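You operate a simulated robot arm through the tools that you are given. There is no shell and no other tool. Be economical: measure what you need, move in short steps, check, and stop when the job is done.

You are at the controls of a simulated two-armed robot. One attempt, no reset.

TASK
Mend the weak foil seal: sealer to 170, press again, rack the tube.
Fine: hold the lever 2 s once it is hot; no new foil; slide out again; purple rack.
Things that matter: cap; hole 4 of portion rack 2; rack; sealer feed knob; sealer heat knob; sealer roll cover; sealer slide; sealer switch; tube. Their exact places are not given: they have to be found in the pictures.

It is judged by the outcome, as a careful person would: the job done as asked, and still so three seconds after it is handed in. It fails if anything else is knocked over, pushed out of place, dropped, spilled or broken. A push-on lid holds only when it is set on centred and level and pressed home; a screw cap is set on level and turned clockwise until tight.

THE ROBOT
Two 7-joint arms with two-finger grippers on one trunk, on a base that drives. Base frame: it is fixed to the floor where the robot stands at the start and does not move with it; the origin is under the middle of the robot, x ahead of it, y to its left, z up. Lengths are in cm, angles in rad, forces in N, time in s.
The left shoulder is at the start at [6, 17.9, 134.5], the right one opposite. With the tool pointing down near the work surface each hand reaches from about 10 to 60 cm from the robot's upright axis, wherever it stands, measured 20 degrees to its own side. Places, roughly: cap (3x3x2 cm) [70, -30, 90]; hole 4 of portion rack 2 [60, 10, 90]; sealer feed knob [90, -10, 110]; sealer heat knob [80, 0, 90]; sealer roll cover [100, 0, 120]; sealer slide [80, -10, 90]; sealer switch [80, -10, 90]. Payload 1.96 kg a hand.
The tool frame of a hand sits at the grasp point between the pads (the TCP): z along the fingers, y along the line on which they close. The tips reach 2 cm beyond it. The gripper opens to 7.2 cm. The gripper's body begins 3.8 cm behind the TCP.
Orientation is told as [roll, pitch, yaw] about the base's x, y, z axes, in that order, counted from this pose: with the fingers straight down and closing along the base's y, the tool's x points along the base's -x, its y along +y and its z along -z.

THE INTERFACE
- The arms move only by the tool drive_tool. It takes "left_rows", "right_rows" or both (then of equal length, played together; a hand with none holds still); each is a list of rows, each a list of 3 entries, a list of its own where there are three numbers: the shift along the base's x, y, z in cm, then the turn, a rotation vector about the base's x, y, z in degrees, then the finger opening in cm, from 0 to 7.2. In form: [[[dx, dy, dz], [rx, ry, rz], fingers], ...]. A call has 1 to 8 rows; each row is the pose to reach, as a shift and turn from the pose commanded when the call began. Rows are played at 5 a second. More than 5 cm and 0.15 rad between two rows, or a gripper value outside its range, and nothing of the call is played. Where a pose cannot be reached the arm comes as near as it can. A force on the tool above 40 N (or 10 N above the force at the start of the call, whichever is more), or a blocked arm, ends the call early, and 0.2 s more pass. Each finger travels about 15.3 cm/s and halts on what it meets, pressing with about 21 N; the grip force reading is that of the motor and also rises with nothing between the fingers. The clock runs only during rows and for 0.2 s after the last one: add rows that repeat a pose to give the fingers time. The reply holds the time, the measured pose of the TCP, the force on the tool along the base axes, the opening and the grip force, in the units named above and with some noise, with the torque about the TCP (base axes, N m) and any sound that the robot's microphone picked up.
- Cameras (640 x 400 px; columns grow to the right, rows downward): "scene" is now at [1.57, -0.28, 190.76]; the picture's right is [0.05, -1.00, 0.00], its down [-0.74, -0.04, -0.67] and it looks along [0.67, 0.04, -0.75] (base axes); focal length 273 px, centre (320, 200). "left" rides on the left gripper at [7.1, -1.9, -8.2] in its tool frame; the picture's right is [0.26, 0.97, 0.00], its down [-0.67, 0.18, -0.72] and it looks along [-0.69, 0.19, 0.70] (tool axes); focal length 280 px, centre (320, 200). "right" rides on the right gripper at [7.1, 1.9, -8.2] in its tool frame; the picture's right is [-0.26, 0.97, 0.00], its down [-0.67, -0.18, -0.72] and it looks along [-0.69, -0.19, 0.70] (tool axes); focal length 280 px, centre (320, 200).
- capture(camera): a new picture of that camera. No time passes.
- lift_body(by): slides the trunk up (or, below 0, down) by that many cm; the arms and the scene camera ride with it, the base frame stays. It gives what a move gives, with no picture.
- steer(legs): drives the robot by 1 to 6 legs, each [ahead, left, turn to the left] in cm, cm and rad, along the robot's own axes; the way and the turn of a leg run together, so that a leg with both is an arc; at most 150 cm and 3.142 rad a leg. The arms and the cameras ride along, it lands a little off, and it stops where it bumps. It gives what a move gives.
- aim_head(pan, tilt): turns the head with the scene camera to pan (to the left, within 1.501 rad either way) and tilt (down, from -0.506 to 1.204), counted from straight ahead of the robot. It gives what a move gives.
- pixel_to_xyz(camera, pixels): for up to 12 pixels [column, row] of the newest picture of that camera ("zoom" is the newest enlarged one), the place [x, y, z] in the base frame of the surface seen there, good to about 0.3 cm, but the place of the scene camera against the robot may be out by one fixed shift of up to 1.8 cm in any direction. No time passes.
- enlarge(camera, box): a new picture of the part [left, top, right, bottom] of that camera's present view, enlarged. No time passes.
- close_job(): hands the job in; it is judged then, once.

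Keep the steps short. Do not move on a guess: measure, check each grasp and each placing, and mend mistakes. In all there are 80 turns and 58 pictures (those below and enlarged ones count). Leave the grippers open and the arms clear of the work at the hand-in unless told otherwise, and finish with a single line.

The tools are called after "Request:" as a command line: name --argument value ..., lists and objects as JSON in quotes. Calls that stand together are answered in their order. drive_tool: Moves the arms, as the interface text tells. Its arguments: {"type":"object","properties":{"left_rows":{"type":"array","items":{"type":"array"}},"right_rows":{"type":"array","items":{"type":"array"}}},"required":[]} The other tools are called the same way: lift_body (by) slides the trunk up or down; steer (legs) drives the base; aim_head (pan, tilt) turns the head that bears the scene camera; capture (camera) takes a picture; pixel_to_xyz (camera, pixels) gives the place of the surface under pixels of a picture; enlarge (camera, box) takes an enlarged picture of a part of a camera's view; close_job () hands the job in.

At the start:

```text
time_s: 0.0
left_ee_pos: [36.43, 16.75, 136.86]
left_tcp_rot: [-0.001, -0.001, 0.0]
left_contact_force: [0.7, 0.1, -0.2]
left_torque: [0.02, 0.0, 0.01]
left_width: 7.19
left_gripper_force: 0.1
right_ee_pos: [36.46, -16.81, 135.02]
right_tcp_rot: [0.001, 0.002, 0.0]
right_contact_force: [0.3, 0.5, 0.3]
right_torque: [0.01, -0.01, 0.0]
right_width: 7.21
right_gripper_force: 0.1
trunk travel left (down, up): [-99.0, 0.0]
robot x, y, heading: [-0.02, -0.26, 0.002]
head pan, tilt: [0.052, 0.841]
```

scene: 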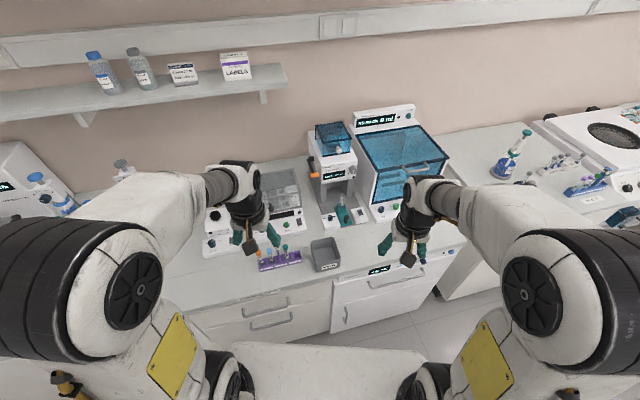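
right: 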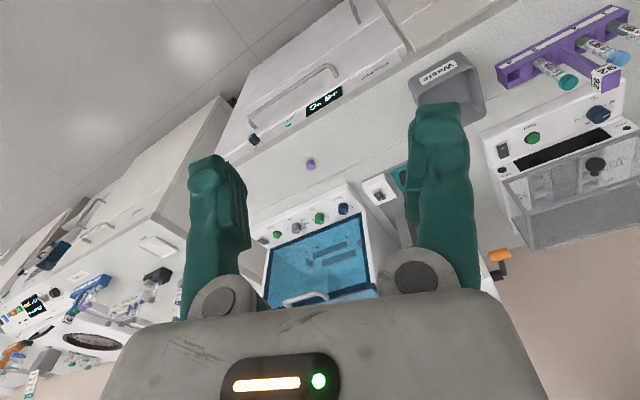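
left: 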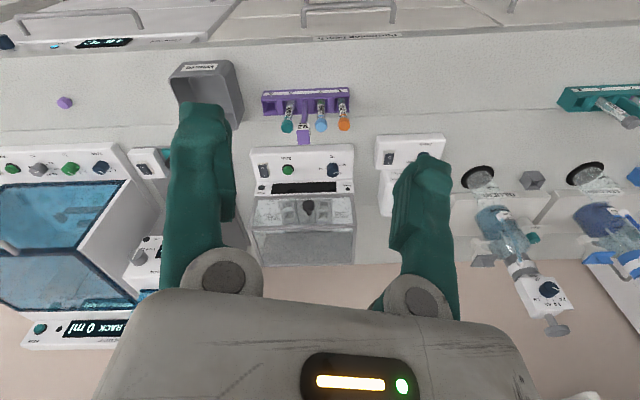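

I see a sealer (blue-topped box with orange lever) near (335,165) and a purple rack near (280,258). I enlarge both.

Request:
enlarge --camera "scene" --box '[290, 110, 390, 240]'

Request:
enlarge --camera "scene" --box '[190, 190, 350, 290]'

```text
3.08 times, centred on (340, 175) of scene
```

zoom: 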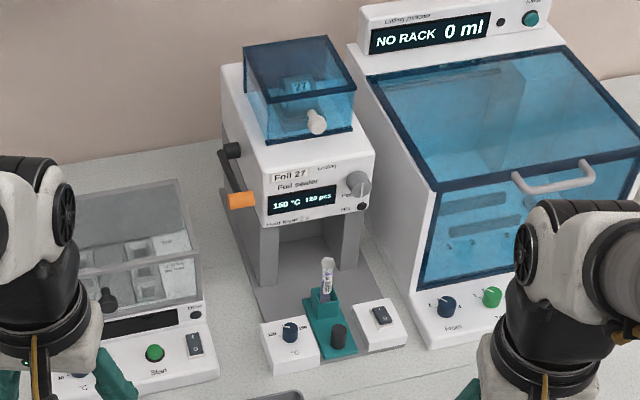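

```text
4.00 times, centred on (270, 240) of scene
```

zoom: 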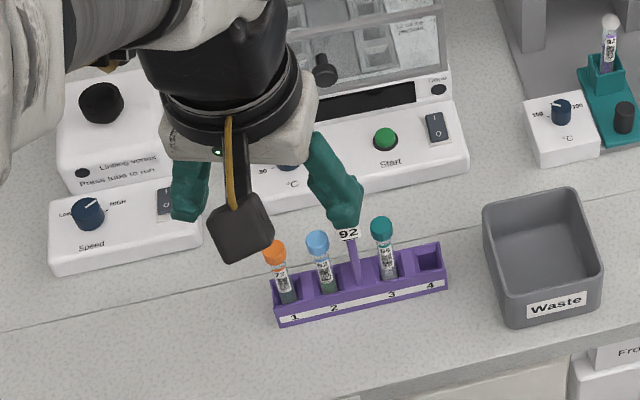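

Measuring: rack ends and holes in the zoom, sealer parts in the scene picture.

Request:
pixel_to_xyz --camera "zoom" --pixels '[[428, 262], [282, 318], [440, 287], [442, 247], [391, 268], [334, 283], [382, 225], [350, 232], [609, 25], [624, 112], [562, 108], [520, 370]]'

Request:
capture --camera "scene"

Request:
pixel_to_xyz --camera "scene" --pixels '[[312, 174], [315, 175], [330, 217], [346, 219], [342, 196], [360, 212], [315, 158], [338, 176], [324, 240], [345, 150], [335, 128], [325, 190]]'

```text
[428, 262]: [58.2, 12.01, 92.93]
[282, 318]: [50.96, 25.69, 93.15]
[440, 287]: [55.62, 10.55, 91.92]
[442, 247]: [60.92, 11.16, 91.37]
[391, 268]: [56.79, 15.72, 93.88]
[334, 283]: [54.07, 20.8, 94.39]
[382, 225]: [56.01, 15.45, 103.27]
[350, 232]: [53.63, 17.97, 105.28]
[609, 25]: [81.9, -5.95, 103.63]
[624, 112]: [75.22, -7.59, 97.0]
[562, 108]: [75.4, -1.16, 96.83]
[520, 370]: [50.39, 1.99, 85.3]
```

```text
52 pictures are left
```

scene: 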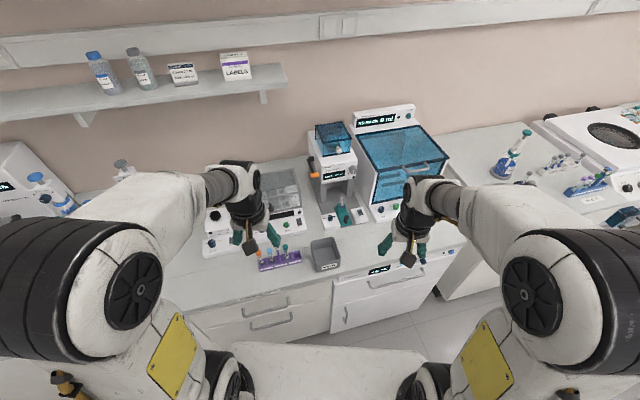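

```text
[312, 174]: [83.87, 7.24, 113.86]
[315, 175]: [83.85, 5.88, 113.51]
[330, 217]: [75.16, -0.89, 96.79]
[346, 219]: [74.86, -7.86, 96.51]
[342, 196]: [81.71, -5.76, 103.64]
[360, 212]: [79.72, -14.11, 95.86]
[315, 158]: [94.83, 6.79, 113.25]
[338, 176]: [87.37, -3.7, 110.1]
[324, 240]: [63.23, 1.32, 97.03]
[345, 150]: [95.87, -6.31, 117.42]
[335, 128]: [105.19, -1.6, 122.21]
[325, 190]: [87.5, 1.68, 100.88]
```

I check the bench edge and front to know how far to drive in.

Request:
pixel_to_xyz --camera "scene" --pixels '[[260, 290], [330, 280], [335, 290], [400, 265], [340, 320], [300, 344], [320, 345], [160, 270], [300, 275], [375, 285]]'

```text
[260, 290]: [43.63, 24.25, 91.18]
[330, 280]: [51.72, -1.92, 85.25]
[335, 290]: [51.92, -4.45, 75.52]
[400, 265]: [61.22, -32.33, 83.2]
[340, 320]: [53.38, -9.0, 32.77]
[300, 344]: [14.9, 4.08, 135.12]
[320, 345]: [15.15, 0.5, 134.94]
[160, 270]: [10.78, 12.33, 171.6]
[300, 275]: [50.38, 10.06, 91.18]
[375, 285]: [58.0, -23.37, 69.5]
```

The bench runs at about 0.3 rad to me. I turn to face it, slide right 20, then ahead 15.

Request:
steer --legs '[[0, 0, 0.298], [0, -20, 0], [15, 0, 0]]'

Request:
aim_head --pan 0.0 --tilt 1.0

Request:
capture --camera "scene"

```text
time_s: 3.5
left_ee_pos: [49.8, 12.45, 136.9]
left_tcp_rot: [0.001, 0.001, 0.3]
left_contact_force: [0.1, -0.8, 0.3]
left_torque: [0.04, 0.01, 0.02]
left_width: 7.2
left_gripper_force: 0.1
right_ee_pos: [59.61, -19.77, 135.05]
right_tcp_rot: [0.002, -0.002, 0.3]
right_contact_force: [0.2, 0.2, 0.5]
right_torque: [0.01, -0.01, -0.01]
right_width: 7.19
right_gripper_force: 0.0
trunk travel left (down, up): [-99.0, 0.0]
robot x, y, heading: [20.46, -14.54, 0.298]
head pan, tilt: [0.052, 0.841]
```

```text
time_s: 4.2
left_ee_pos: [49.93, 12.65, 136.99]
left_tcp_rot: [0.0, 0.0, 0.3]
left_contact_force: [-0.5, 0.1, 0.0]
left_torque: [0.02, 0.02, 0.01]
left_width: 7.18
left_gripper_force: 0.0
right_ee_pos: [59.91, -19.63, 134.97]
right_tcp_rot: [-0.001, 0.001, 0.3]
right_contact_force: [0.2, -0.2, 0.0]
right_torque: [0.01, -0.04, 0.0]
right_width: 7.22
right_gripper_force: 0.0
trunk travel left (down, up): [-99.0, 0.0]
robot x, y, heading: [19.64, -14.14, 0.305]
head pan, tilt: [0.0, 1.0]
```

```text
51 pictures are left
```

scene: 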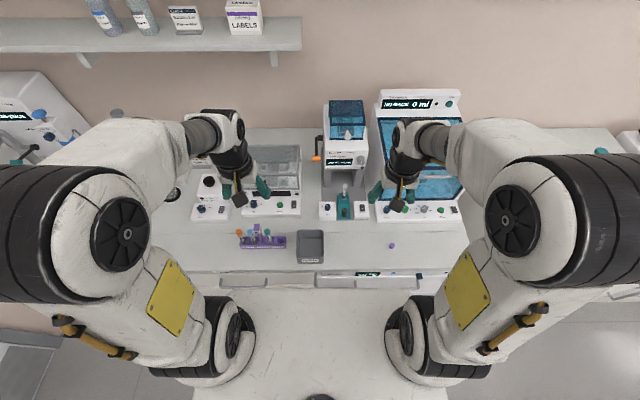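

I check how close the white platform's front (row ~292) is to the bench.

Request:
pixel_to_xyz --camera "scene" --pixels '[[320, 300], [320, 292], [320, 283], [320, 274], [320, 264], [320, 340], [318, 160], [345, 188], [343, 212], [328, 211], [360, 211], [277, 240]]'

Request:
enlarge --camera "scene" --box '[290, 90, 400, 230]'

```text
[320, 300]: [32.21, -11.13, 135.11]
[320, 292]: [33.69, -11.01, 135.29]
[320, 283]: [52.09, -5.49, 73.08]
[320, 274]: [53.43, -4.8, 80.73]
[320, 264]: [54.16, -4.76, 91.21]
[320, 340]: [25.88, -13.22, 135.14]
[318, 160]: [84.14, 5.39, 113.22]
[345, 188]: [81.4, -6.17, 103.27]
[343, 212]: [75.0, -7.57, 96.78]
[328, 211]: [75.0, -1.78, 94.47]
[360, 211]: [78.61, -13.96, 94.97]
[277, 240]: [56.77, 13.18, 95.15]
```

```text
2.86 times, centred on (345, 160) of scene
```

zoom: 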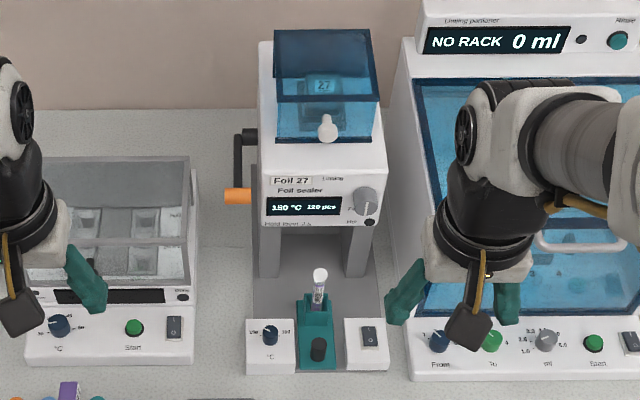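

Clear so far. Bench edge is about 35 cm from the axis; I creep ahead 6.

Request:
steer --legs '[[6, 0, 0]]'

```text
time_s: 5.2
left_ee_pos: [54.48, 14.01, 137.1]
left_tcp_rot: [0.0, -0.009, 0.297]
left_contact_force: [-1.4, 0.2, 0.1]
left_torque: [-0.03, -0.07, 0.0]
left_width: 7.2
left_gripper_force: 0.1
right_ee_pos: [64.67, -18.14, 135.37]
right_tcp_rot: [0.0, -0.009, 0.298]
right_contact_force: [-0.7, -0.3, -0.1]
right_torque: [-0.01, -0.07, -0.02]
right_width: 7.2
right_gripper_force: 0.0
trunk travel left (down, up): [-99.0, 0.0]
robot x, y, heading: [25.59, -12.45, 0.296]
head pan, tilt: [0.0, 1.0]
```

Request:
steer --legs '[[4, 0, 0]]'

Request:
capture --camera "right"

Request:
capture --camera "left"

```text
time_s: 6.1
left_ee_pos: [58.66, 15.36, 136.99]
left_tcp_rot: [-0.001, -0.005, 0.298]
left_contact_force: [-0.5, -0.5, 0.3]
left_torque: [0.02, -0.01, -0.03]
left_width: 7.23
left_gripper_force: 0.0
right_ee_pos: [68.64, -16.96, 135.15]
right_tcp_rot: [0.001, -0.006, 0.299]
right_contact_force: [-0.4, -0.2, -0.2]
right_torque: [0.03, -0.04, 0.0]
right_width: 7.21
right_gripper_force: 0.2
trunk travel left (down, up): [-99.0, 0.0]
robot x, y, heading: [29.54, -11.29, 0.299]
head pan, tilt: [0.0, 1.0]
```

```text
49 pictures are left
```

right: 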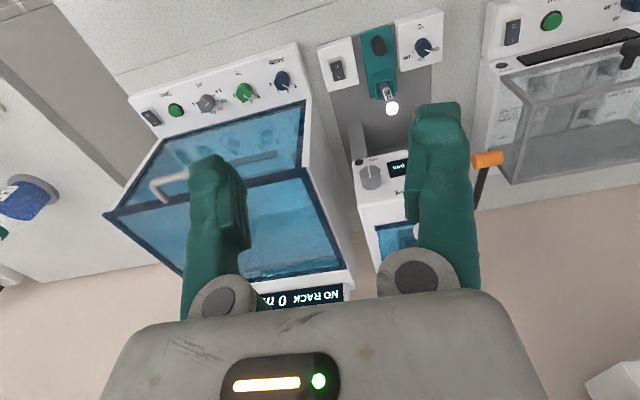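

```text
48 pictures are left
```

left: 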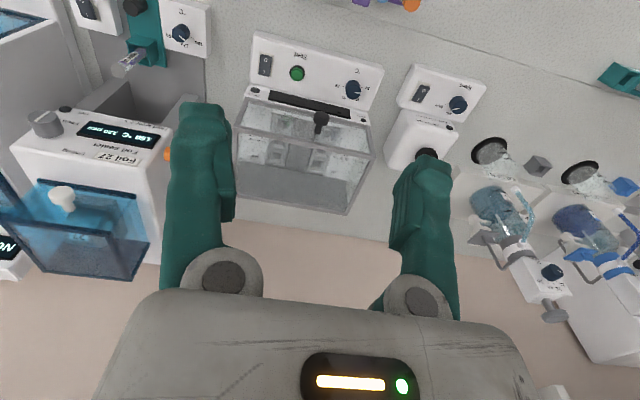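

I enlarge the heat knob, slide and tube from the right hand's camera and measure them there.

Request:
enlarge --camera "right" --box '[310, 0, 460, 120]'

Request:
pixel_to_xyz --camera "right" --pixels '[[423, 46], [422, 40], [379, 45], [383, 75], [391, 107], [391, 95], [338, 70], [488, 159], [497, 157], [479, 163], [371, 177], [412, 70]]'

Request:
pixel_to_xyz --camera "scene" --pixels '[[345, 188]]'

```text
3.33 times, centred on (385, 60) of right
```

zoom: 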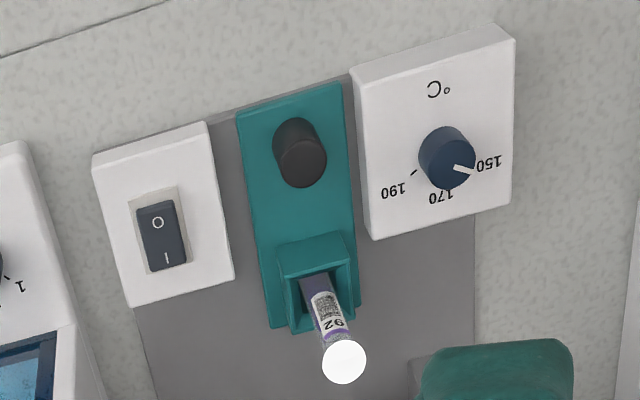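

```text
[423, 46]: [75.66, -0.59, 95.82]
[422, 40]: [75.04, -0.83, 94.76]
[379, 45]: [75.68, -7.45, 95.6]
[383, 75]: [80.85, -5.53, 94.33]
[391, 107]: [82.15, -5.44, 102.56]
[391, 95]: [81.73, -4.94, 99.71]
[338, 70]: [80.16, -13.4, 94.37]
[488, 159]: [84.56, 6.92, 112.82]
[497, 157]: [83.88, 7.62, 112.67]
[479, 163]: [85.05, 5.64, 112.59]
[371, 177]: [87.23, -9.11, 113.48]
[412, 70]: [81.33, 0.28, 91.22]
```

```text
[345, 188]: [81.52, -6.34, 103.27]
```

The heat knob's pointer is at 150, with 170 at the far side, so it turns clockwise. I bring the right hand over it (knob at ~[75.6,-0.6,95.8]), first sideways and then down.

Request:
drive_tool --right_rows '[[[0, 4, 0], [0, 0, 0], 6], [[1, 8, 0], [0, 0, 0], 5], [[2.5, 12, 0], [0, 0, 0], 5], [[4, 15.5, -2], [0, 0, 0], 5], [[4.5, 15.9, -7], [0, 0, 0], 5], [[4.5, 15.9, -12], [0, 0, 0], 5], [[4.5, 15.9, -17], [0, 0, 0], 5], [[4.5, 15.9, -22], [0, 0, 0], 5]]'

Request:
capture --camera "right"

```text
refused: row 5 steps farther than a row can; nothing moved
```

```text
46 pictures are left
```

right: 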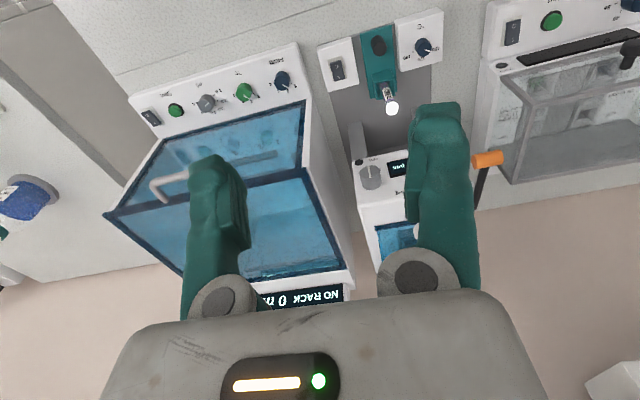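

A step was slightly over 5 cm, so nothing moved. I repeat it with smaller steps.

Request:
drive_tool --right_rows '[[[0, 4, 0], [0, 0, 0], 6], [[1, 8, 0], [0, 0, 0], 5], [[2.5, 12, 0], [0, 0, 0], 5], [[4, 15.5, -2], [0, 0, 0], 5], [[4.5, 15.9, -6.5], [0, 0, 0], 5], [[4.5, 15.9, -11.4], [0, 0, 0], 5], [[4.5, 15.9, -16.3], [0, 0, 0], 5], [[4.5, 15.9, -21.2], [0, 0, 0], 5]]'

Request:
capture --camera "right"

```text
time_s: 7.9
left_ee_pos: [59.43, 15.62, 136.88]
left_tcp_rot: [0.0, 0.0, 0.297]
left_contact_force: [-0.1, 0.1, -0.9]
left_torque: [0.0, -0.03, 0.02]
left_width: 7.19
left_gripper_force: 0.1
right_ee_pos: [73.9, -0.87, 113.69]
right_tcp_rot: [0.0, 0.001, 0.298]
right_contact_force: [-0.4, 0.4, -1.1]
right_torque: [-0.02, 0.02, 0.02]
right_width: 5.02
right_gripper_force: 0.0
trunk travel left (down, up): [-99.0, 0.0]
robot x, y, heading: [29.32, -11.65, 0.297]
head pan, tilt: [0.0, 1.0]
```

```text
45 pictures are left
```

right: 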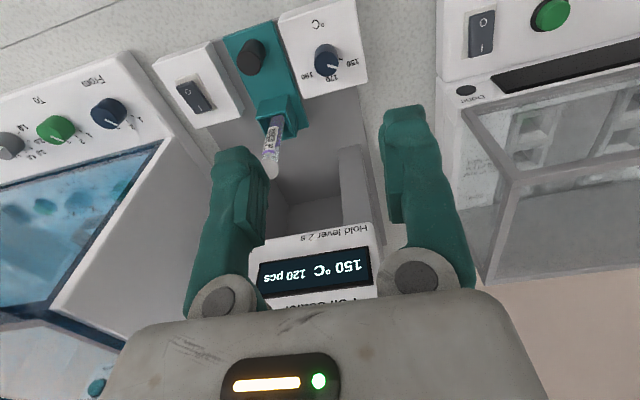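

Request:
enlarge --camera "right" --box '[210, 0, 390, 130]'

Request:
pixel_to_xyz --camera "right" --pixels '[[325, 53], [318, 56], [334, 56], [326, 64], [326, 46], [328, 76], [319, 24], [356, 62], [307, 72], [251, 47], [251, 60], [269, 168]]'

```text
3.08 times, centred on (300, 65) of right
```

zoom: 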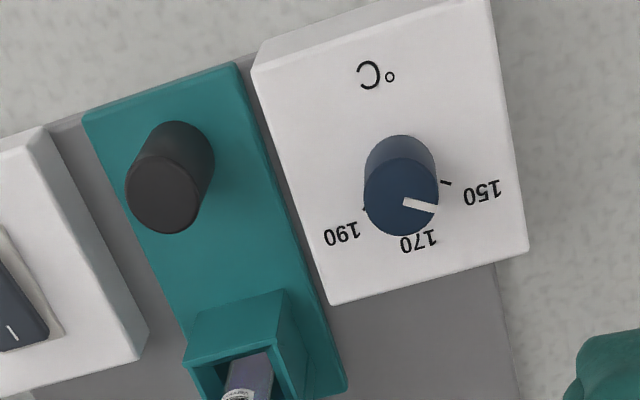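

```text
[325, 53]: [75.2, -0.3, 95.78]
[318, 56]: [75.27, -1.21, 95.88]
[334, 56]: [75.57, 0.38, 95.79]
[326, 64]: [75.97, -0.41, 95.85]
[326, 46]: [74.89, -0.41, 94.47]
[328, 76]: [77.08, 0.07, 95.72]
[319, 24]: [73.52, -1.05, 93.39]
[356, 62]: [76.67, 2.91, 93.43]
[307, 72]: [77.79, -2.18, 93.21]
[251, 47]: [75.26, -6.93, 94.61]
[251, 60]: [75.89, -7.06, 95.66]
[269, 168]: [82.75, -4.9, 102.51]
```

The knob centre is at [76.0,-0.35], its top at z 95.85 and the panel at 93.3. The 150/190 ticks lie ±60° from 170. I turn the hand 30° counter-clockwise, centre it and descend to 2 cm above the knob.

Request:
drive_tool --right_rows '[[[1, 0.2, -2], [0, 0, 7.5], 5], [[2.1, 0.5, -5], [0, 0, 15], 5], [[2.1, 0.5, -8.5], [0, 0, 22.5], 5], [[2.1, 0.5, -11.5], [0, 0, 30], 5], [[2.1, 0.5, -13.5], [0, 0, 30], 5], [[2.1, 0.5, -13.5], [0, 0, 30], 5]]'

Request:
capture --camera "right"

```text
time_s: 9.3
left_ee_pos: [59.41, 15.51, 136.89]
left_tcp_rot: [-0.001, 0.001, 0.298]
left_contact_force: [-0.3, -0.7, 0.4]
left_torque: [0.0, 0.02, 0.0]
left_width: 7.2
left_gripper_force: 0.0
right_ee_pos: [76.06, -0.19, 100.28]
right_tcp_rot: [0.0, -0.001, 0.823]
right_contact_force: [0.5, -0.6, -0.6]
right_torque: [-0.03, 0.04, -0.02]
right_width: 5.0
right_gripper_force: 0.1
trunk travel left (down, up): [-99.0, 0.0]
robot x, y, heading: [29.73, -11.1, 0.298]
head pan, tilt: [0.0, 1.0]
```

```text
43 pictures are left
```

right: 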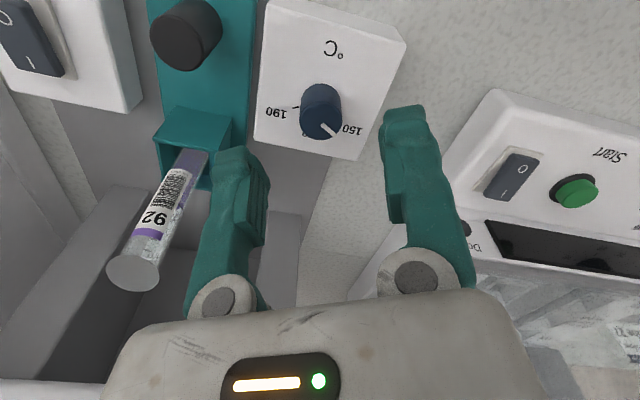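

Request:
pixel_to_xyz --camera "right" --pixels '[[318, 117], [302, 117], [333, 117], [318, 104], [318, 132], [180, 40], [200, 30], [135, 272], [160, 278], [110, 270], [210, 140], [165, 140]]'

```text
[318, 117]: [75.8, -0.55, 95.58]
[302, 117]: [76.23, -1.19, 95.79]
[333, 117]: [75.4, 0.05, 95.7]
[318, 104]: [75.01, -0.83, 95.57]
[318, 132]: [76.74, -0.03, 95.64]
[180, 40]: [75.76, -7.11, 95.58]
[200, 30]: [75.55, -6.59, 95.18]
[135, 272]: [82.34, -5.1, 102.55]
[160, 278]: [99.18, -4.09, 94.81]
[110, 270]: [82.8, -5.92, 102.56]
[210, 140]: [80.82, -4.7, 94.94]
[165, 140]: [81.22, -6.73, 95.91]
```

Centre refined to [75.85,-0.5]. I descend and close on the knob.

Request:
drive_tool --right_rows '[[[-0.2, -0.25, -2], [0, 0, 0], 5], [[-0.2, -0.25, -4.2], [0, 0, 0], 5], [[-0.2, -0.25, -4.2], [0, 0, 0], 2], [[-0.2, -0.25, -4.2], [0, 0, 0], 2], [[-0.2, -0.25, -4.2], [0, 0, 0], 2]]'

```text
time_s: 10.5
left_ee_pos: [59.55, 15.45, 136.82]
left_tcp_rot: [0.0, 0.002, 0.299]
left_contact_force: [0.3, 0.0, 0.9]
left_torque: [0.0, 0.01, -0.02]
left_width: 7.19
left_gripper_force: 0.0
right_ee_pos: [75.68, -0.48, 96.08]
right_tcp_rot: [0.0, 0.001, 0.822]
right_contact_force: [2.7, -1.4, -0.3]
right_torque: [-0.03, -0.08, 0.0]
right_width: 2.24
right_gripper_force: 1.9
trunk travel left (down, up): [-99.0, 0.0]
robot x, y, heading: [29.79, -11.29, 0.3]
head pan, tilt: [0.0, 1.0]
```

Knob held at 2.24 cm. I turn it 60° clockwise.

Request:
drive_tool --right_rows '[[[0, 0, 0], [0, 0, -7.5], 1.8], [[0, 0, 0], [0, 0, -15], 1.8], [[0, 0, 0], [0, 0, -22.5], 1.8], [[0, 0, 0], [0, 0, -30], 1.8], [[0, 0, 0], [0, 0, -37.5], 1.8], [[0, 0, 0], [0, 0, -45], 1.8], [[0, 0, 0], [0, 0, -52.5], 1.8], [[0, 0, 0], [0, 0, -60], 1.8]]'

Request:
capture --camera "right"

Request:
enlarge --camera "scene" --box '[290, 110, 390, 240]'

```text
time_s: 12.3
left_ee_pos: [59.38, 16.15, 136.71]
left_tcp_rot: [-0.003, -0.001, 0.298]
left_contact_force: [0.2, -0.3, 0.4]
left_torque: [-0.01, -0.02, 0.0]
left_width: 7.19
left_gripper_force: 0.0
right_ee_pos: [75.71, -0.09, 96.07]
right_tcp_rot: [-0.003, -0.002, -0.227]
right_contact_force: [-13.0, 23.1, -12.6]
right_torque: [0.32, 0.55, 0.05]
right_width: 2.09
right_gripper_force: 39.9
trunk travel left (down, up): [-99.0, 0.0]
robot x, y, heading: [29.5, -11.66, 0.298]
head pan, tilt: [0.0, 1.0]
```

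```text
42 pictures are left
```

right: 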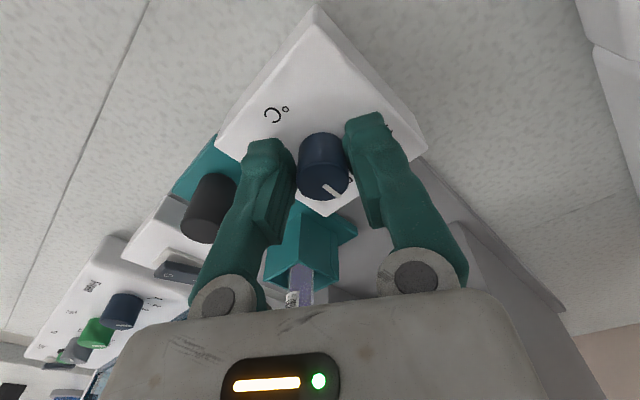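

```text
3.08 times, centred on (340, 175) of scene
```

zoom: 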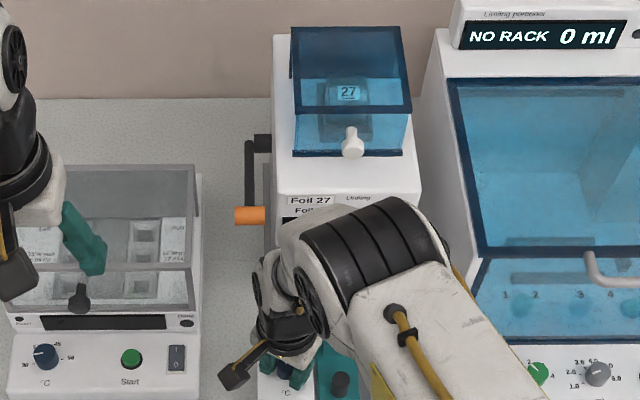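

The knob turned with the hand; there's some side load. I open, rise, turn back square and read the pointer and display.

Request:
drive_tool --right_rows '[[[0, 0, 0], [0, 0, 0], 4.5], [[0, 0, 0], [0, 0, 0], 4.5], [[0, 0, 3], [0, 0, 0], 4.5], [[-0.5, -0.2, 7], [0, 0, 7], 4.5], [[-1, -0.4, 11], [0, 0, 14], 4.5], [[-1.5, -0.6, 14], [0, 0, 22], 4.5], [[-2, -0.6, 17], [0, 0, 30], 4.5]]'

Request:
capture --camera "right"

Request:
enlarge --camera "right" --box '[210, 0, 390, 130]'

```text
time_s: 13.9
left_ee_pos: [59.38, 15.42, 136.74]
left_tcp_rot: [-0.001, 0.001, 0.298]
left_contact_force: [-0.7, 0.6, -0.3]
left_torque: [0.01, -0.02, -0.01]
left_width: 7.17
left_gripper_force: 0.1
right_ee_pos: [73.62, -1.35, 113.27]
right_tcp_rot: [-0.001, 0.0, 0.3]
right_contact_force: [-0.5, 0.2, 0.4]
right_torque: [-0.01, 0.01, 0.03]
right_width: 4.49
right_gripper_force: 0.1
trunk travel left (down, up): [-99.0, 0.0]
robot x, y, heading: [29.53, -11.27, 0.298]
head pan, tilt: [0.0, 1.0]
```

```text
40 pictures are left
```

right: 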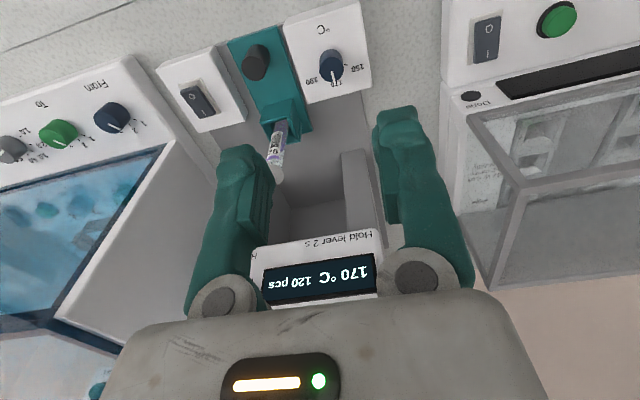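

```text
3.08 times, centred on (300, 65) of right
```

zoom: 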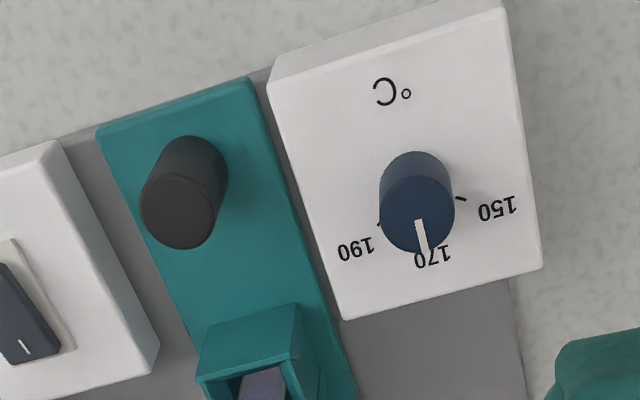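

The display reads 170 °C. I check the "Hot" lamp through the left camera.

Request:
enlarge --camera "left" --box '[0, 60, 220, 200]'

Request:
enlarge --camera "scene" --box '[290, 90, 390, 220]'

```text
2.86 times, centred on (110, 130) of left
```

zoom: 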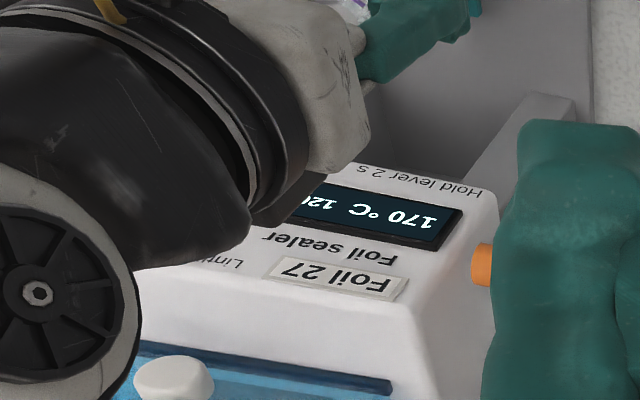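

```text
3.08 times, centred on (340, 155) of scene
```

zoom: 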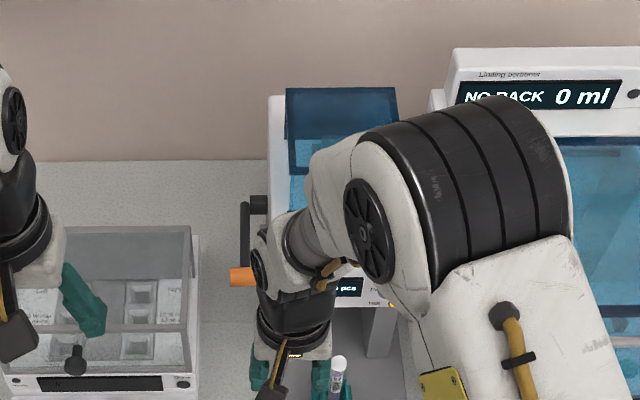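

A lamp looks amber; I'll watch it. Now I measure the slide handle precisely.

Request:
pixel_to_xyz --camera "right" --pixels '[[254, 68], [246, 68], [263, 66], [254, 76], [256, 62], [262, 90], [245, 45], [275, 112], [277, 180], [350, 190], [300, 220], [315, 243]]'

```text
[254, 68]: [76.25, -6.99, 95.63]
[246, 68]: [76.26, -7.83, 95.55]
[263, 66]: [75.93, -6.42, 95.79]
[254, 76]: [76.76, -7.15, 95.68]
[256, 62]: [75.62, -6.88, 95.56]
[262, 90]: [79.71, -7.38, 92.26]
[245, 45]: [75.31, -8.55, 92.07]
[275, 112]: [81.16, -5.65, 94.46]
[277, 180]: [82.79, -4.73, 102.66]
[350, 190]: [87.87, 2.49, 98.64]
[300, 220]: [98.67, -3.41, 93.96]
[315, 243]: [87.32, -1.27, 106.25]
```

The handle is at [76.15,-7.05], top z 95.65, plate 92.1, head underside 106. I tilt the right hand 37° forward to keep its wrist clear of the head, and hover over the handle.

Request:
drive_tool --right_rows '[[[0.5, -1.5, 0], [2.2, -7.1, 0], 4.2], [[1, -3, -2], [4.4, -14.1, 0], 4.2], [[1.8, -4.5, -5], [6.6, -21.2, 0], 4.2], [[2.5, -5.7, -8], [8.7, -28.3, 0], 4.2], [[2.5, -5.7, -10.2], [10.9, -35.4, 0], 4.2], [[2.5, -5.7, -10.2], [10.9, -35.4, 0], 4.2]]'

Request:
capture --camera "right"

```text
time_s: 15.3
left_ee_pos: [59.35, 15.56, 136.95]
left_tcp_rot: [-0.001, -0.001, 0.299]
left_contact_force: [0.4, -0.7, -0.3]
left_torque: [0.0, -0.01, 0.01]
left_width: 7.21
left_gripper_force: 0.0
right_ee_pos: [76.4, -6.75, 102.77]
right_tcp_rot: [0.0, -0.648, 0.3]
right_contact_force: [-0.1, 1.0, 0.0]
right_torque: [0.01, -0.01, 0.0]
right_width: 4.19
right_gripper_force: 0.1
trunk travel left (down, up): [-99.0, 0.0]
robot x, y, heading: [29.4, -11.58, 0.3]
head pan, tilt: [0.0, 1.0]
```

```text
36 pictures are left
```

right: 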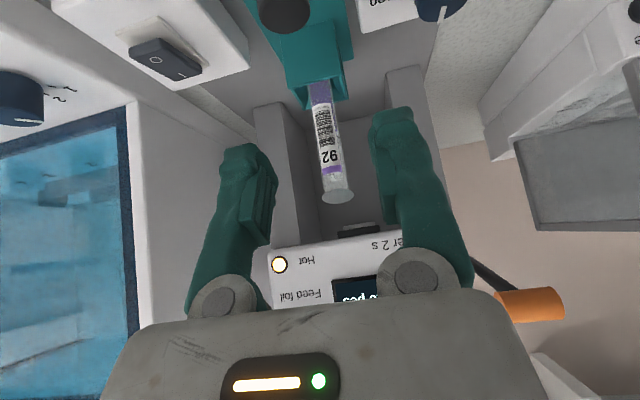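

The "Hot" lamp is lit at pixel (279,264). I descend onto the handle and close.

Request:
drive_tool --right_rows '[[[-0.2, -0.25, -4], [0, 0, 0], 4.2], [[-0.2, -0.25, -7.4], [0, 0, 0], 4.2], [[-0.2, -0.25, -7.4], [0, 0, 0], 2], [[-0.2, -0.25, -7.4], [0, 0, 0], 2], [[-0.2, -0.25, -7.4], [0, 0, 0], 2]]'

Request:
capture --camera "right"

```text
time_s: 16.5
left_ee_pos: [59.41, 15.43, 136.86]
left_tcp_rot: [0.0, 0.0, 0.298]
left_contact_force: [0.3, 0.3, -0.3]
left_torque: [0.02, 0.0, 0.0]
left_width: 7.22
left_gripper_force: 0.1
right_ee_pos: [76.21, -7.04, 95.18]
right_tcp_rot: [-0.001, -0.645, 0.298]
right_contact_force: [2.3, -1.8, -1.0]
right_torque: [0.01, -0.07, 0.04]
right_width: 2.23
right_gripper_force: 1.4
trunk travel left (down, up): [-99.0, 0.0]
robot x, y, heading: [29.67, -11.08, 0.293]
head pan, tilt: [0.0, 1.0]
```

```text
35 pictures are left
```

right: 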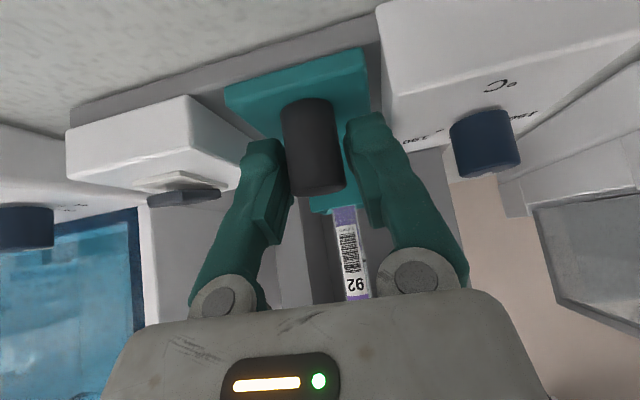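

Gripped at 2.23 cm. I push the slide in along the machine's depth axis, 8 cm first.

Request:
drive_tool --right_rows '[[[0.96, 0.3, 0], [0, 0, 0], 1.8], [[1.91, 0.59, 0], [0, 0, 0], 1.8], [[2.87, 0.89, 0], [0, 0, 0], 1.8], [[3.82, 1.18, 0], [0, 0, 0], 1.8], [[4.78, 1.48, 0], [0, 0, 0], 1.8], [[5.74, 1.77, 0], [0, 0, 0], 1.8], [[6.69, 2.07, 0], [0, 0, 0], 1.8], [[7.65, 2.36, 0], [0, 0, 0], 1.8]]'

Request:
enlarge --camera "left" --box '[0, 0, 220, 200]'

```text
time_s: 18.3
left_ee_pos: [59.41, 15.55, 136.83]
left_tcp_rot: [0.0, 0.0, 0.299]
left_contact_force: [-0.7, 0.1, -0.2]
left_torque: [-0.02, -0.01, 0.0]
left_width: 7.2
left_gripper_force: 0.0
right_ee_pos: [83.77, -4.65, 95.45]
right_tcp_rot: [0.0, -0.647, 0.298]
right_contact_force: [-0.5, 0.8, -0.1]
right_torque: [0.05, 0.0, 0.01]
right_width: 1.81
right_gripper_force: 0.0
trunk travel left (down, up): [-99.0, 0.0]
robot x, y, heading: [29.68, -11.61, 0.298]
head pan, tilt: [0.0, 1.0]
```

```text
2.00 times, centred on (110, 100) of left
```

zoom: 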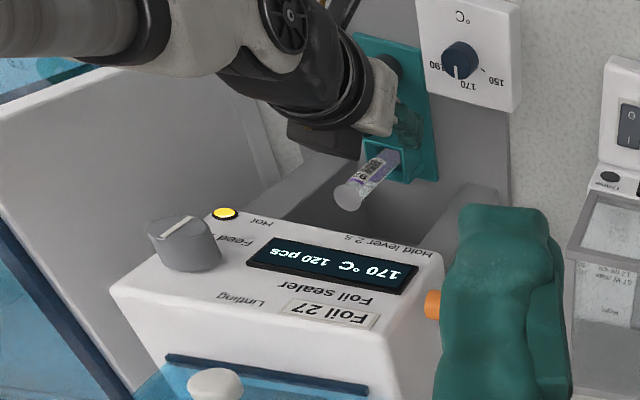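

The fingers closed to 1.81: the grip slipped. I look before moving.

Request:
capture --camera "right"

```text
33 pictures are left
```

right: 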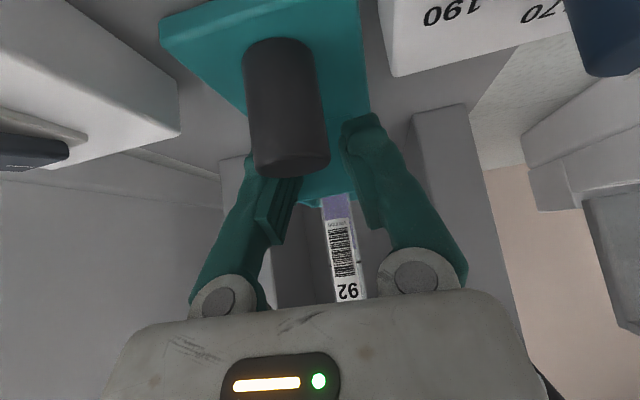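

Request:
pixel_to_xyz --camera "right" --pixels '[[290, 165], [290, 100], [265, 160], [320, 160], [345, 240], [345, 290], [340, 205], [260, 20], [200, 40], [330, 30]]'

```text
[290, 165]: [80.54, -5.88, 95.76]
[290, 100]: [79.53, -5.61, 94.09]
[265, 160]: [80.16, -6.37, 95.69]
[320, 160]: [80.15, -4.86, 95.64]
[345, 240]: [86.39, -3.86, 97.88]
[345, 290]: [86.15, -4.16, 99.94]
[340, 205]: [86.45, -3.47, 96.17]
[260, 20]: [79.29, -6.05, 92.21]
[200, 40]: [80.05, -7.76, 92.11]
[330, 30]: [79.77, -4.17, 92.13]
```

The slide moved 4.6 cm (handle now at ~[80.6,-5.7]), then the fingers slipped ahead of it. I rise, go back behind the handle, and will push with nearly closed fingers.

Request:
drive_tool --right_rows '[[[0, 0, 2.5], [0, 0, 0], 2.2], [[0, 0, 5], [0, 0, 0], 2.2], [[-3.6, -1.1, 5], [0, 0, 0], 0.8], [[-7.3, -2.3, 5], [0, 0, 0], 0.8], [[-7.3, -2.3, 2], [0, 0, 0], 0.8], [[-7.3, -2.3, -0.4], [0, 0, 0], 0.8], [[-7.3, -2.3, -0.4], [0, 0, 0], 0.8]]'

Request:
capture --camera "right"

```text
time_s: 19.9
left_ee_pos: [59.29, 15.55, 136.92]
left_tcp_rot: [0.001, 0.001, 0.299]
left_contact_force: [-0.1, -0.6, 0.5]
left_torque: [0.03, 0.02, -0.02]
left_width: 7.2
left_gripper_force: 0.1
right_ee_pos: [76.48, -7.11, 95.28]
right_tcp_rot: [0.0, -0.648, 0.298]
right_contact_force: [-1.2, 0.3, 0.7]
right_torque: [-0.05, -0.02, -0.03]
right_width: 0.8
right_gripper_force: 0.1
trunk travel left (down, up): [-99.0, 0.0]
robot x, y, heading: [29.92, -11.33, 0.3]
head pan, tilt: [0.0, 1.0]
```

```text
32 pictures are left
```

right: 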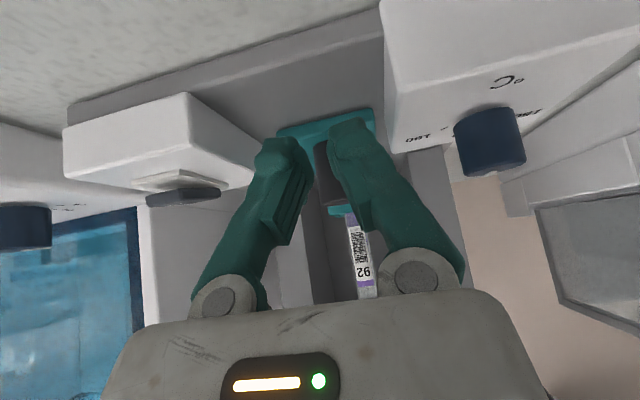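

Fingertips are behind the handle. I push ahead 6 cm at 0.8 cm per row.

Request:
drive_tool --right_rows '[[[0.76, 0.24, 0], [0, 0, 0], 0.8], [[1.53, 0.47, 0], [0, 0, 0], 0.8], [[2.29, 0.71, 0], [0, 0, 0], 0.8], [[3.06, 0.94, 0], [0, 0, 0], 0.8], [[3.82, 1.18, 0], [0, 0, 0], 0.8], [[4.59, 1.42, 0], [0, 0, 0], 0.8], [[5.35, 1.65, 0], [0, 0, 0], 0.8], [[6.12, 1.89, 0], [0, 0, 0], 0.8]]'

Request:
capture --camera "right"

```text
time_s: 21.7
left_ee_pos: [59.35, 15.53, 136.9]
left_tcp_rot: [0.0, 0.001, 0.299]
left_contact_force: [0.6, -0.5, 0.2]
left_torque: [-0.02, -0.01, 0.03]
left_width: 7.22
left_gripper_force: 0.1
right_ee_pos: [82.67, -5.26, 95.14]
right_tcp_rot: [-0.001, -0.647, 0.298]
right_contact_force: [-0.3, 0.4, 0.4]
right_torque: [0.01, 0.02, -0.02]
right_width: 0.83
right_gripper_force: 0.3
trunk travel left (down, up): [-99.0, 0.0]
robot x, y, heading: [29.37, -11.51, 0.302]
head pan, tilt: [0.0, 1.0]
```

```text
31 pictures are left
```

right: 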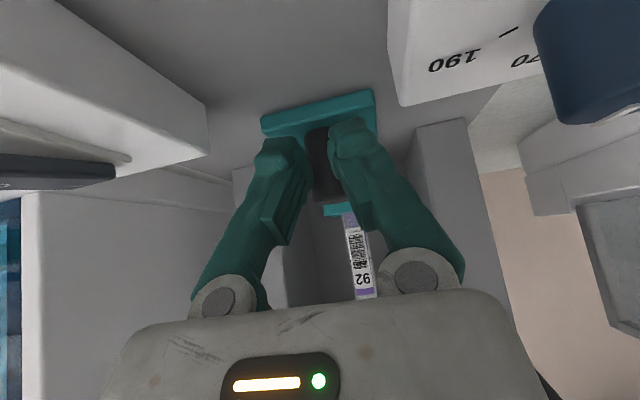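

Slide follows freely. I push on up to 5 cm more, watching for the stop.

Request:
drive_tool --right_rows '[[[0.67, 0.21, 0], [0, 0, 0], 0.8], [[1.34, 0.41, 0], [0, 0, 0], 0.8], [[2.01, 0.62, 0], [0, 0, 0], 0.8], [[2.68, 0.83, 0], [0, 0, 0], 0.8], [[3.35, 1.03, 0], [0, 0, 0], 0.8], [[4.01, 1.24, 0], [0, 0, 0], 0.8], [[4.4, 1.36, 0], [0, 0, 0], 0.8], [[4.78, 1.48, 0], [0, 0, 0], 0.8]]'

Request:
capture --camera "right"

```text
time_s: 23.1
left_ee_pos: [58.63, 15.29, 137.15]
left_tcp_rot: [-0.003, -0.004, 0.299]
left_contact_force: [0.1, -0.5, 0.6]
left_torque: [0.02, 0.03, 0.0]
left_width: 7.2
left_gripper_force: 0.0
right_ee_pos: [84.84, -4.38, 94.7]
right_tcp_rot: [-0.001, -0.624, 0.298]
right_contact_force: [-33.8, -7.8, 13.1]
right_torque: [0.01, -0.01, 0.09]
right_width: 0.58
right_gripper_force: 29.7
trunk travel left (down, up): [-99.0, 0.0]
robot x, y, heading: [29.33, -11.22, 0.297]
head pan, tilt: [0.0, 1.0]
stopped in row 6 (right hand): the force on the tool passed its limit at 44 N (the readings are from after the stop); the commanded pose is now the measured one
```

```text
30 pictures are left
```

right: 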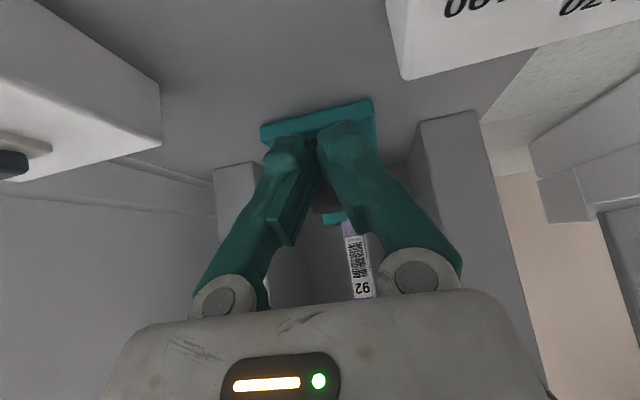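

End stop reached (44 N, about 11–12 cm of travel). I back the right hand off 10 cm and up, clear.

Request:
drive_tool --right_rows '[[[-2, -0.6, 0], [0, 0, 0], 0.8], [[-5.5, -1.7, 0.5], [0, 0, 0], 0.8], [[-9, -2.8, 2], [0, 0, 0], 0.8], [[-11.5, -5, 5], [0, 0, 0], 3], [[-12.5, -8, 9], [0, 0, 0], 4], [[-13.5, -11, 12], [0, 0, 0], 4], [[-14, -14, 15.5], [0, 0, 0], 4]]'

Request:
enlarge --camera "scene" --box '[290, 90, 400, 230]'

Request:
capture --camera "left"

```text
refused: row 5 steps farther than a row can; nothing moved
```

```text
2.86 times, centred on (345, 160) of scene
```

zoom: 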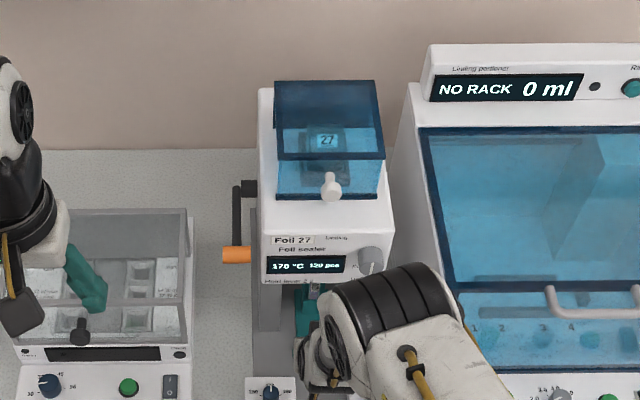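

```text
28 pictures are left
```

left: 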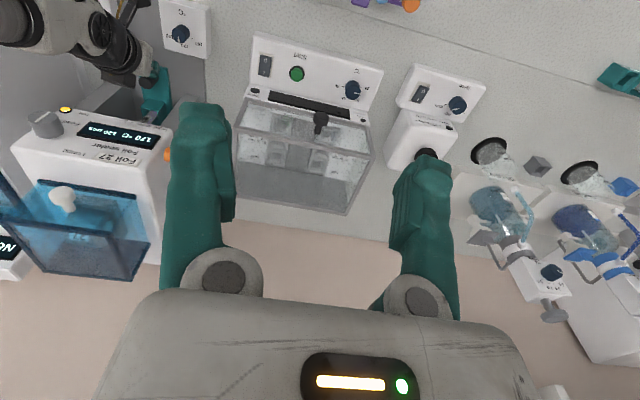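

One step was too long again. I retry the retreat with smaller steps, and measure the lever's pivot and bar.

Request:
drive_tool --right_rows '[[[-2, -0.6, 0], [0, 0, 0], 0.8], [[-5.5, -1.7, 0.5], [0, 0, 0], 0.8], [[-9, -2.8, 2], [0, 0, 0], 0.8], [[-11.5, -4.5, 5], [0, 0, 0], 3], [[-12.5, -7, 8.5], [0, 0, 0], 4], [[-13.5, -9.5, 12], [0, 0, 0], 4], [[-14, -12.5, 15.5], [0, 0, 0], 4]]'

Request:
pixel_to_xyz --camera "zoom" --pixels '[[237, 255], [225, 255], [250, 255], [240, 235], [238, 210], [240, 190], [250, 187], [285, 255], [285, 225]]'

```text
time_s: 24.7
left_ee_pos: [59.42, 15.3, 136.88]
left_tcp_rot: [0.001, 0.0, 0.299]
left_contact_force: [0.5, 0.0, -1.0]
left_torque: [0.03, 0.01, 0.0]
left_width: 7.16
left_gripper_force: 0.0
right_ee_pos: [71.77, -17.08, 110.11]
right_tcp_rot: [0.003, -0.63, 0.299]
right_contact_force: [0.7, -0.6, 0.3]
right_torque: [0.0, 0.01, 0.0]
right_width: 3.98
right_gripper_force: 0.0
trunk travel left (down, up): [-99.0, 0.0]
robot x, y, heading: [29.37, -11.44, 0.294]
head pan, tilt: [0.0, 1.0]
```

```text
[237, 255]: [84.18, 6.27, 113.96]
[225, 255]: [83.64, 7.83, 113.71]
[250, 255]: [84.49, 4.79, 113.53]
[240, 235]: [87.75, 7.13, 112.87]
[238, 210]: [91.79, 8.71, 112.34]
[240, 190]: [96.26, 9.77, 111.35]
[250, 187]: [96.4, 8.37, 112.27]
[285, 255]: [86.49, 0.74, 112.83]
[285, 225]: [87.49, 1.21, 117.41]
```

I bring the left hand, fingers closed, to above the orange lever knob (~[84.6,6.8,112.8]).

Request:
drive_tool --left_rows '[[[4.2, -1.4, 0], [0, 0, 0], 3], [[8.4, -2.8, 0], [0, 0, 0], 0], [[12.6, -4.2, 0], [0, 0, 0], 0], [[16.8, -5.6, 0], [0, 0, 0], 0], [[21, -7, -1], [0, 0, 0], 0], [[24.5, -8.2, -4], [0, 0, 0], 0], [[25.1, -8.4, -8.5], [0, 0, 0], 0], [[25.1, -8.4, -13], [0, 0, 0], 0]]'

Request:
capture --camera "left"

```text
time_s: 26.5
left_ee_pos: [77.99, 8.55, 128.89]
left_tcp_rot: [0.002, 0.002, 0.299]
left_contact_force: [0.0, -1.1, -0.6]
left_torque: [0.01, 0.06, 0.0]
left_width: 0.01
left_gripper_force: 21.2
left hand out of reach, approached as far as the arm can: row 2, 3, 4, 5, 6, 7, 8
right_ee_pos: [72.37, -16.94, 109.84]
right_tcp_rot: [0.001, -0.625, 0.296]
right_contact_force: [0.6, 0.1, 0.2]
right_torque: [-0.01, 0.05, -0.01]
right_width: 4.01
right_gripper_force: 0.1
trunk travel left (down, up): [-99.0, 0.0]
robot x, y, heading: [29.63, -11.52, 0.302]
head pan, tilt: [0.0, 1.0]
```

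```text
27 pictures are left
```

left: 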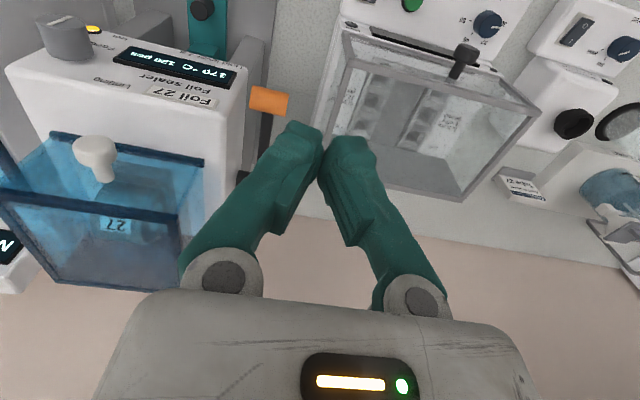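

With fingers vertical the lever is just out of reach. I tilt the left hand forward 21° to gain reach (no shift) and see where it lands.

Request:
drive_tool --left_rows '[[[0, 0, 0], [2.1, -6.7, 0], 0], [[0, 0, 0], [4.1, -13.4, 0], 0], [[0, 0, 0], [6.2, -20, 0], 0], [[0, 0, 0], [6.2, -20, 0], 0], [[0, 0, 0], [6.2, -20, 0], 0]]'

```text
time_s: 27.7
left_ee_pos: [77.87, 8.82, 129.07]
left_tcp_rot: [0.003, -0.364, 0.299]
left_contact_force: [1.2, 0.0, 0.6]
left_torque: [-0.01, 0.04, -0.03]
left_width: 0.0
left_gripper_force: 21.0
right_ee_pos: [72.02, -16.93, 109.98]
right_tcp_rot: [0.001, -0.628, 0.299]
right_contact_force: [-0.5, 0.0, 0.0]
right_torque: [0.01, -0.01, 0.02]
right_width: 3.99
right_gripper_force: 0.0
trunk travel left (down, up): [-99.0, 0.0]
robot x, y, heading: [29.97, -11.53, 0.298]
head pan, tilt: [0.0, 1.0]
```

Request:
pixel_to_xyz --camera "left" --pixels '[[268, 100], [253, 100], [285, 103], [268, 90], [268, 111], [266, 130], [245, 178], [235, 100], [330, 85]]'

```text
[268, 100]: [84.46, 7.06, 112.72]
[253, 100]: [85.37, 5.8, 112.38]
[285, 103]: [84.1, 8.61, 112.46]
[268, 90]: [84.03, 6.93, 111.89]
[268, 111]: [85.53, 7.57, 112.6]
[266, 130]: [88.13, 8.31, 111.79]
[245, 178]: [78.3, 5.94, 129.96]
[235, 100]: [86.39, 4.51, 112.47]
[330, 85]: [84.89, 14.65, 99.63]
```

Knob centre [84.7,7.15], top z ~112.8. I go to 2 cm above it.

Request:
drive_tool --left_rows '[[[2, -0.6, -3], [0, 0, 0], 0], [[4, -1.2, -6], [0, 0, 0], 0], [[6.2, -1.8, -9], [0, 0, 0], 0], [[6.2, -1.8, -12], [0, 0, 0], 0], [[6.2, -1.8, -12], [0, 0, 0], 0]]'

Request:
capture --camera "left"

```text
time_s: 28.9
left_ee_pos: [84.16, 7.17, 117.25]
left_tcp_rot: [-0.001, -0.367, 0.3]
left_contact_force: [-0.1, 0.0, 0.4]
left_torque: [0.02, 0.01, 0.02]
left_width: 0.01
left_gripper_force: 20.1
right_ee_pos: [71.92, -16.95, 110.11]
right_tcp_rot: [0.002, -0.63, 0.298]
right_contact_force: [0.2, 0.2, 0.4]
right_torque: [0.0, -0.02, 0.01]
right_width: 4.03
right_gripper_force: 0.0
trunk travel left (down, up): [-99.0, 0.0]
robot x, y, heading: [29.48, -11.26, 0.301]
head pan, tilt: [0.0, 1.0]
```

```text
26 pictures are left
```

left: 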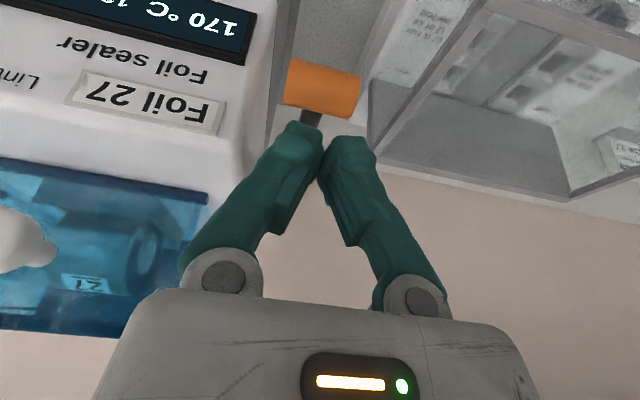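

Request:
pixel_to_xyz --camera "left" --pixels '[[322, 90], [322, 70], [322, 108], [292, 85], [355, 95], [312, 118], [298, 130], [350, 140], [322, 62]]'

```text
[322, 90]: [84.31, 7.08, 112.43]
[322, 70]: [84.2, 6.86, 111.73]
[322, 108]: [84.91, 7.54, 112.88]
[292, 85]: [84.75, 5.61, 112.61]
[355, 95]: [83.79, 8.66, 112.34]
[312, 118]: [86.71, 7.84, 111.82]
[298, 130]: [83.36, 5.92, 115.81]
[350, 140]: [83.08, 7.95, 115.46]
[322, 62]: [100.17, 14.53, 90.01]
```

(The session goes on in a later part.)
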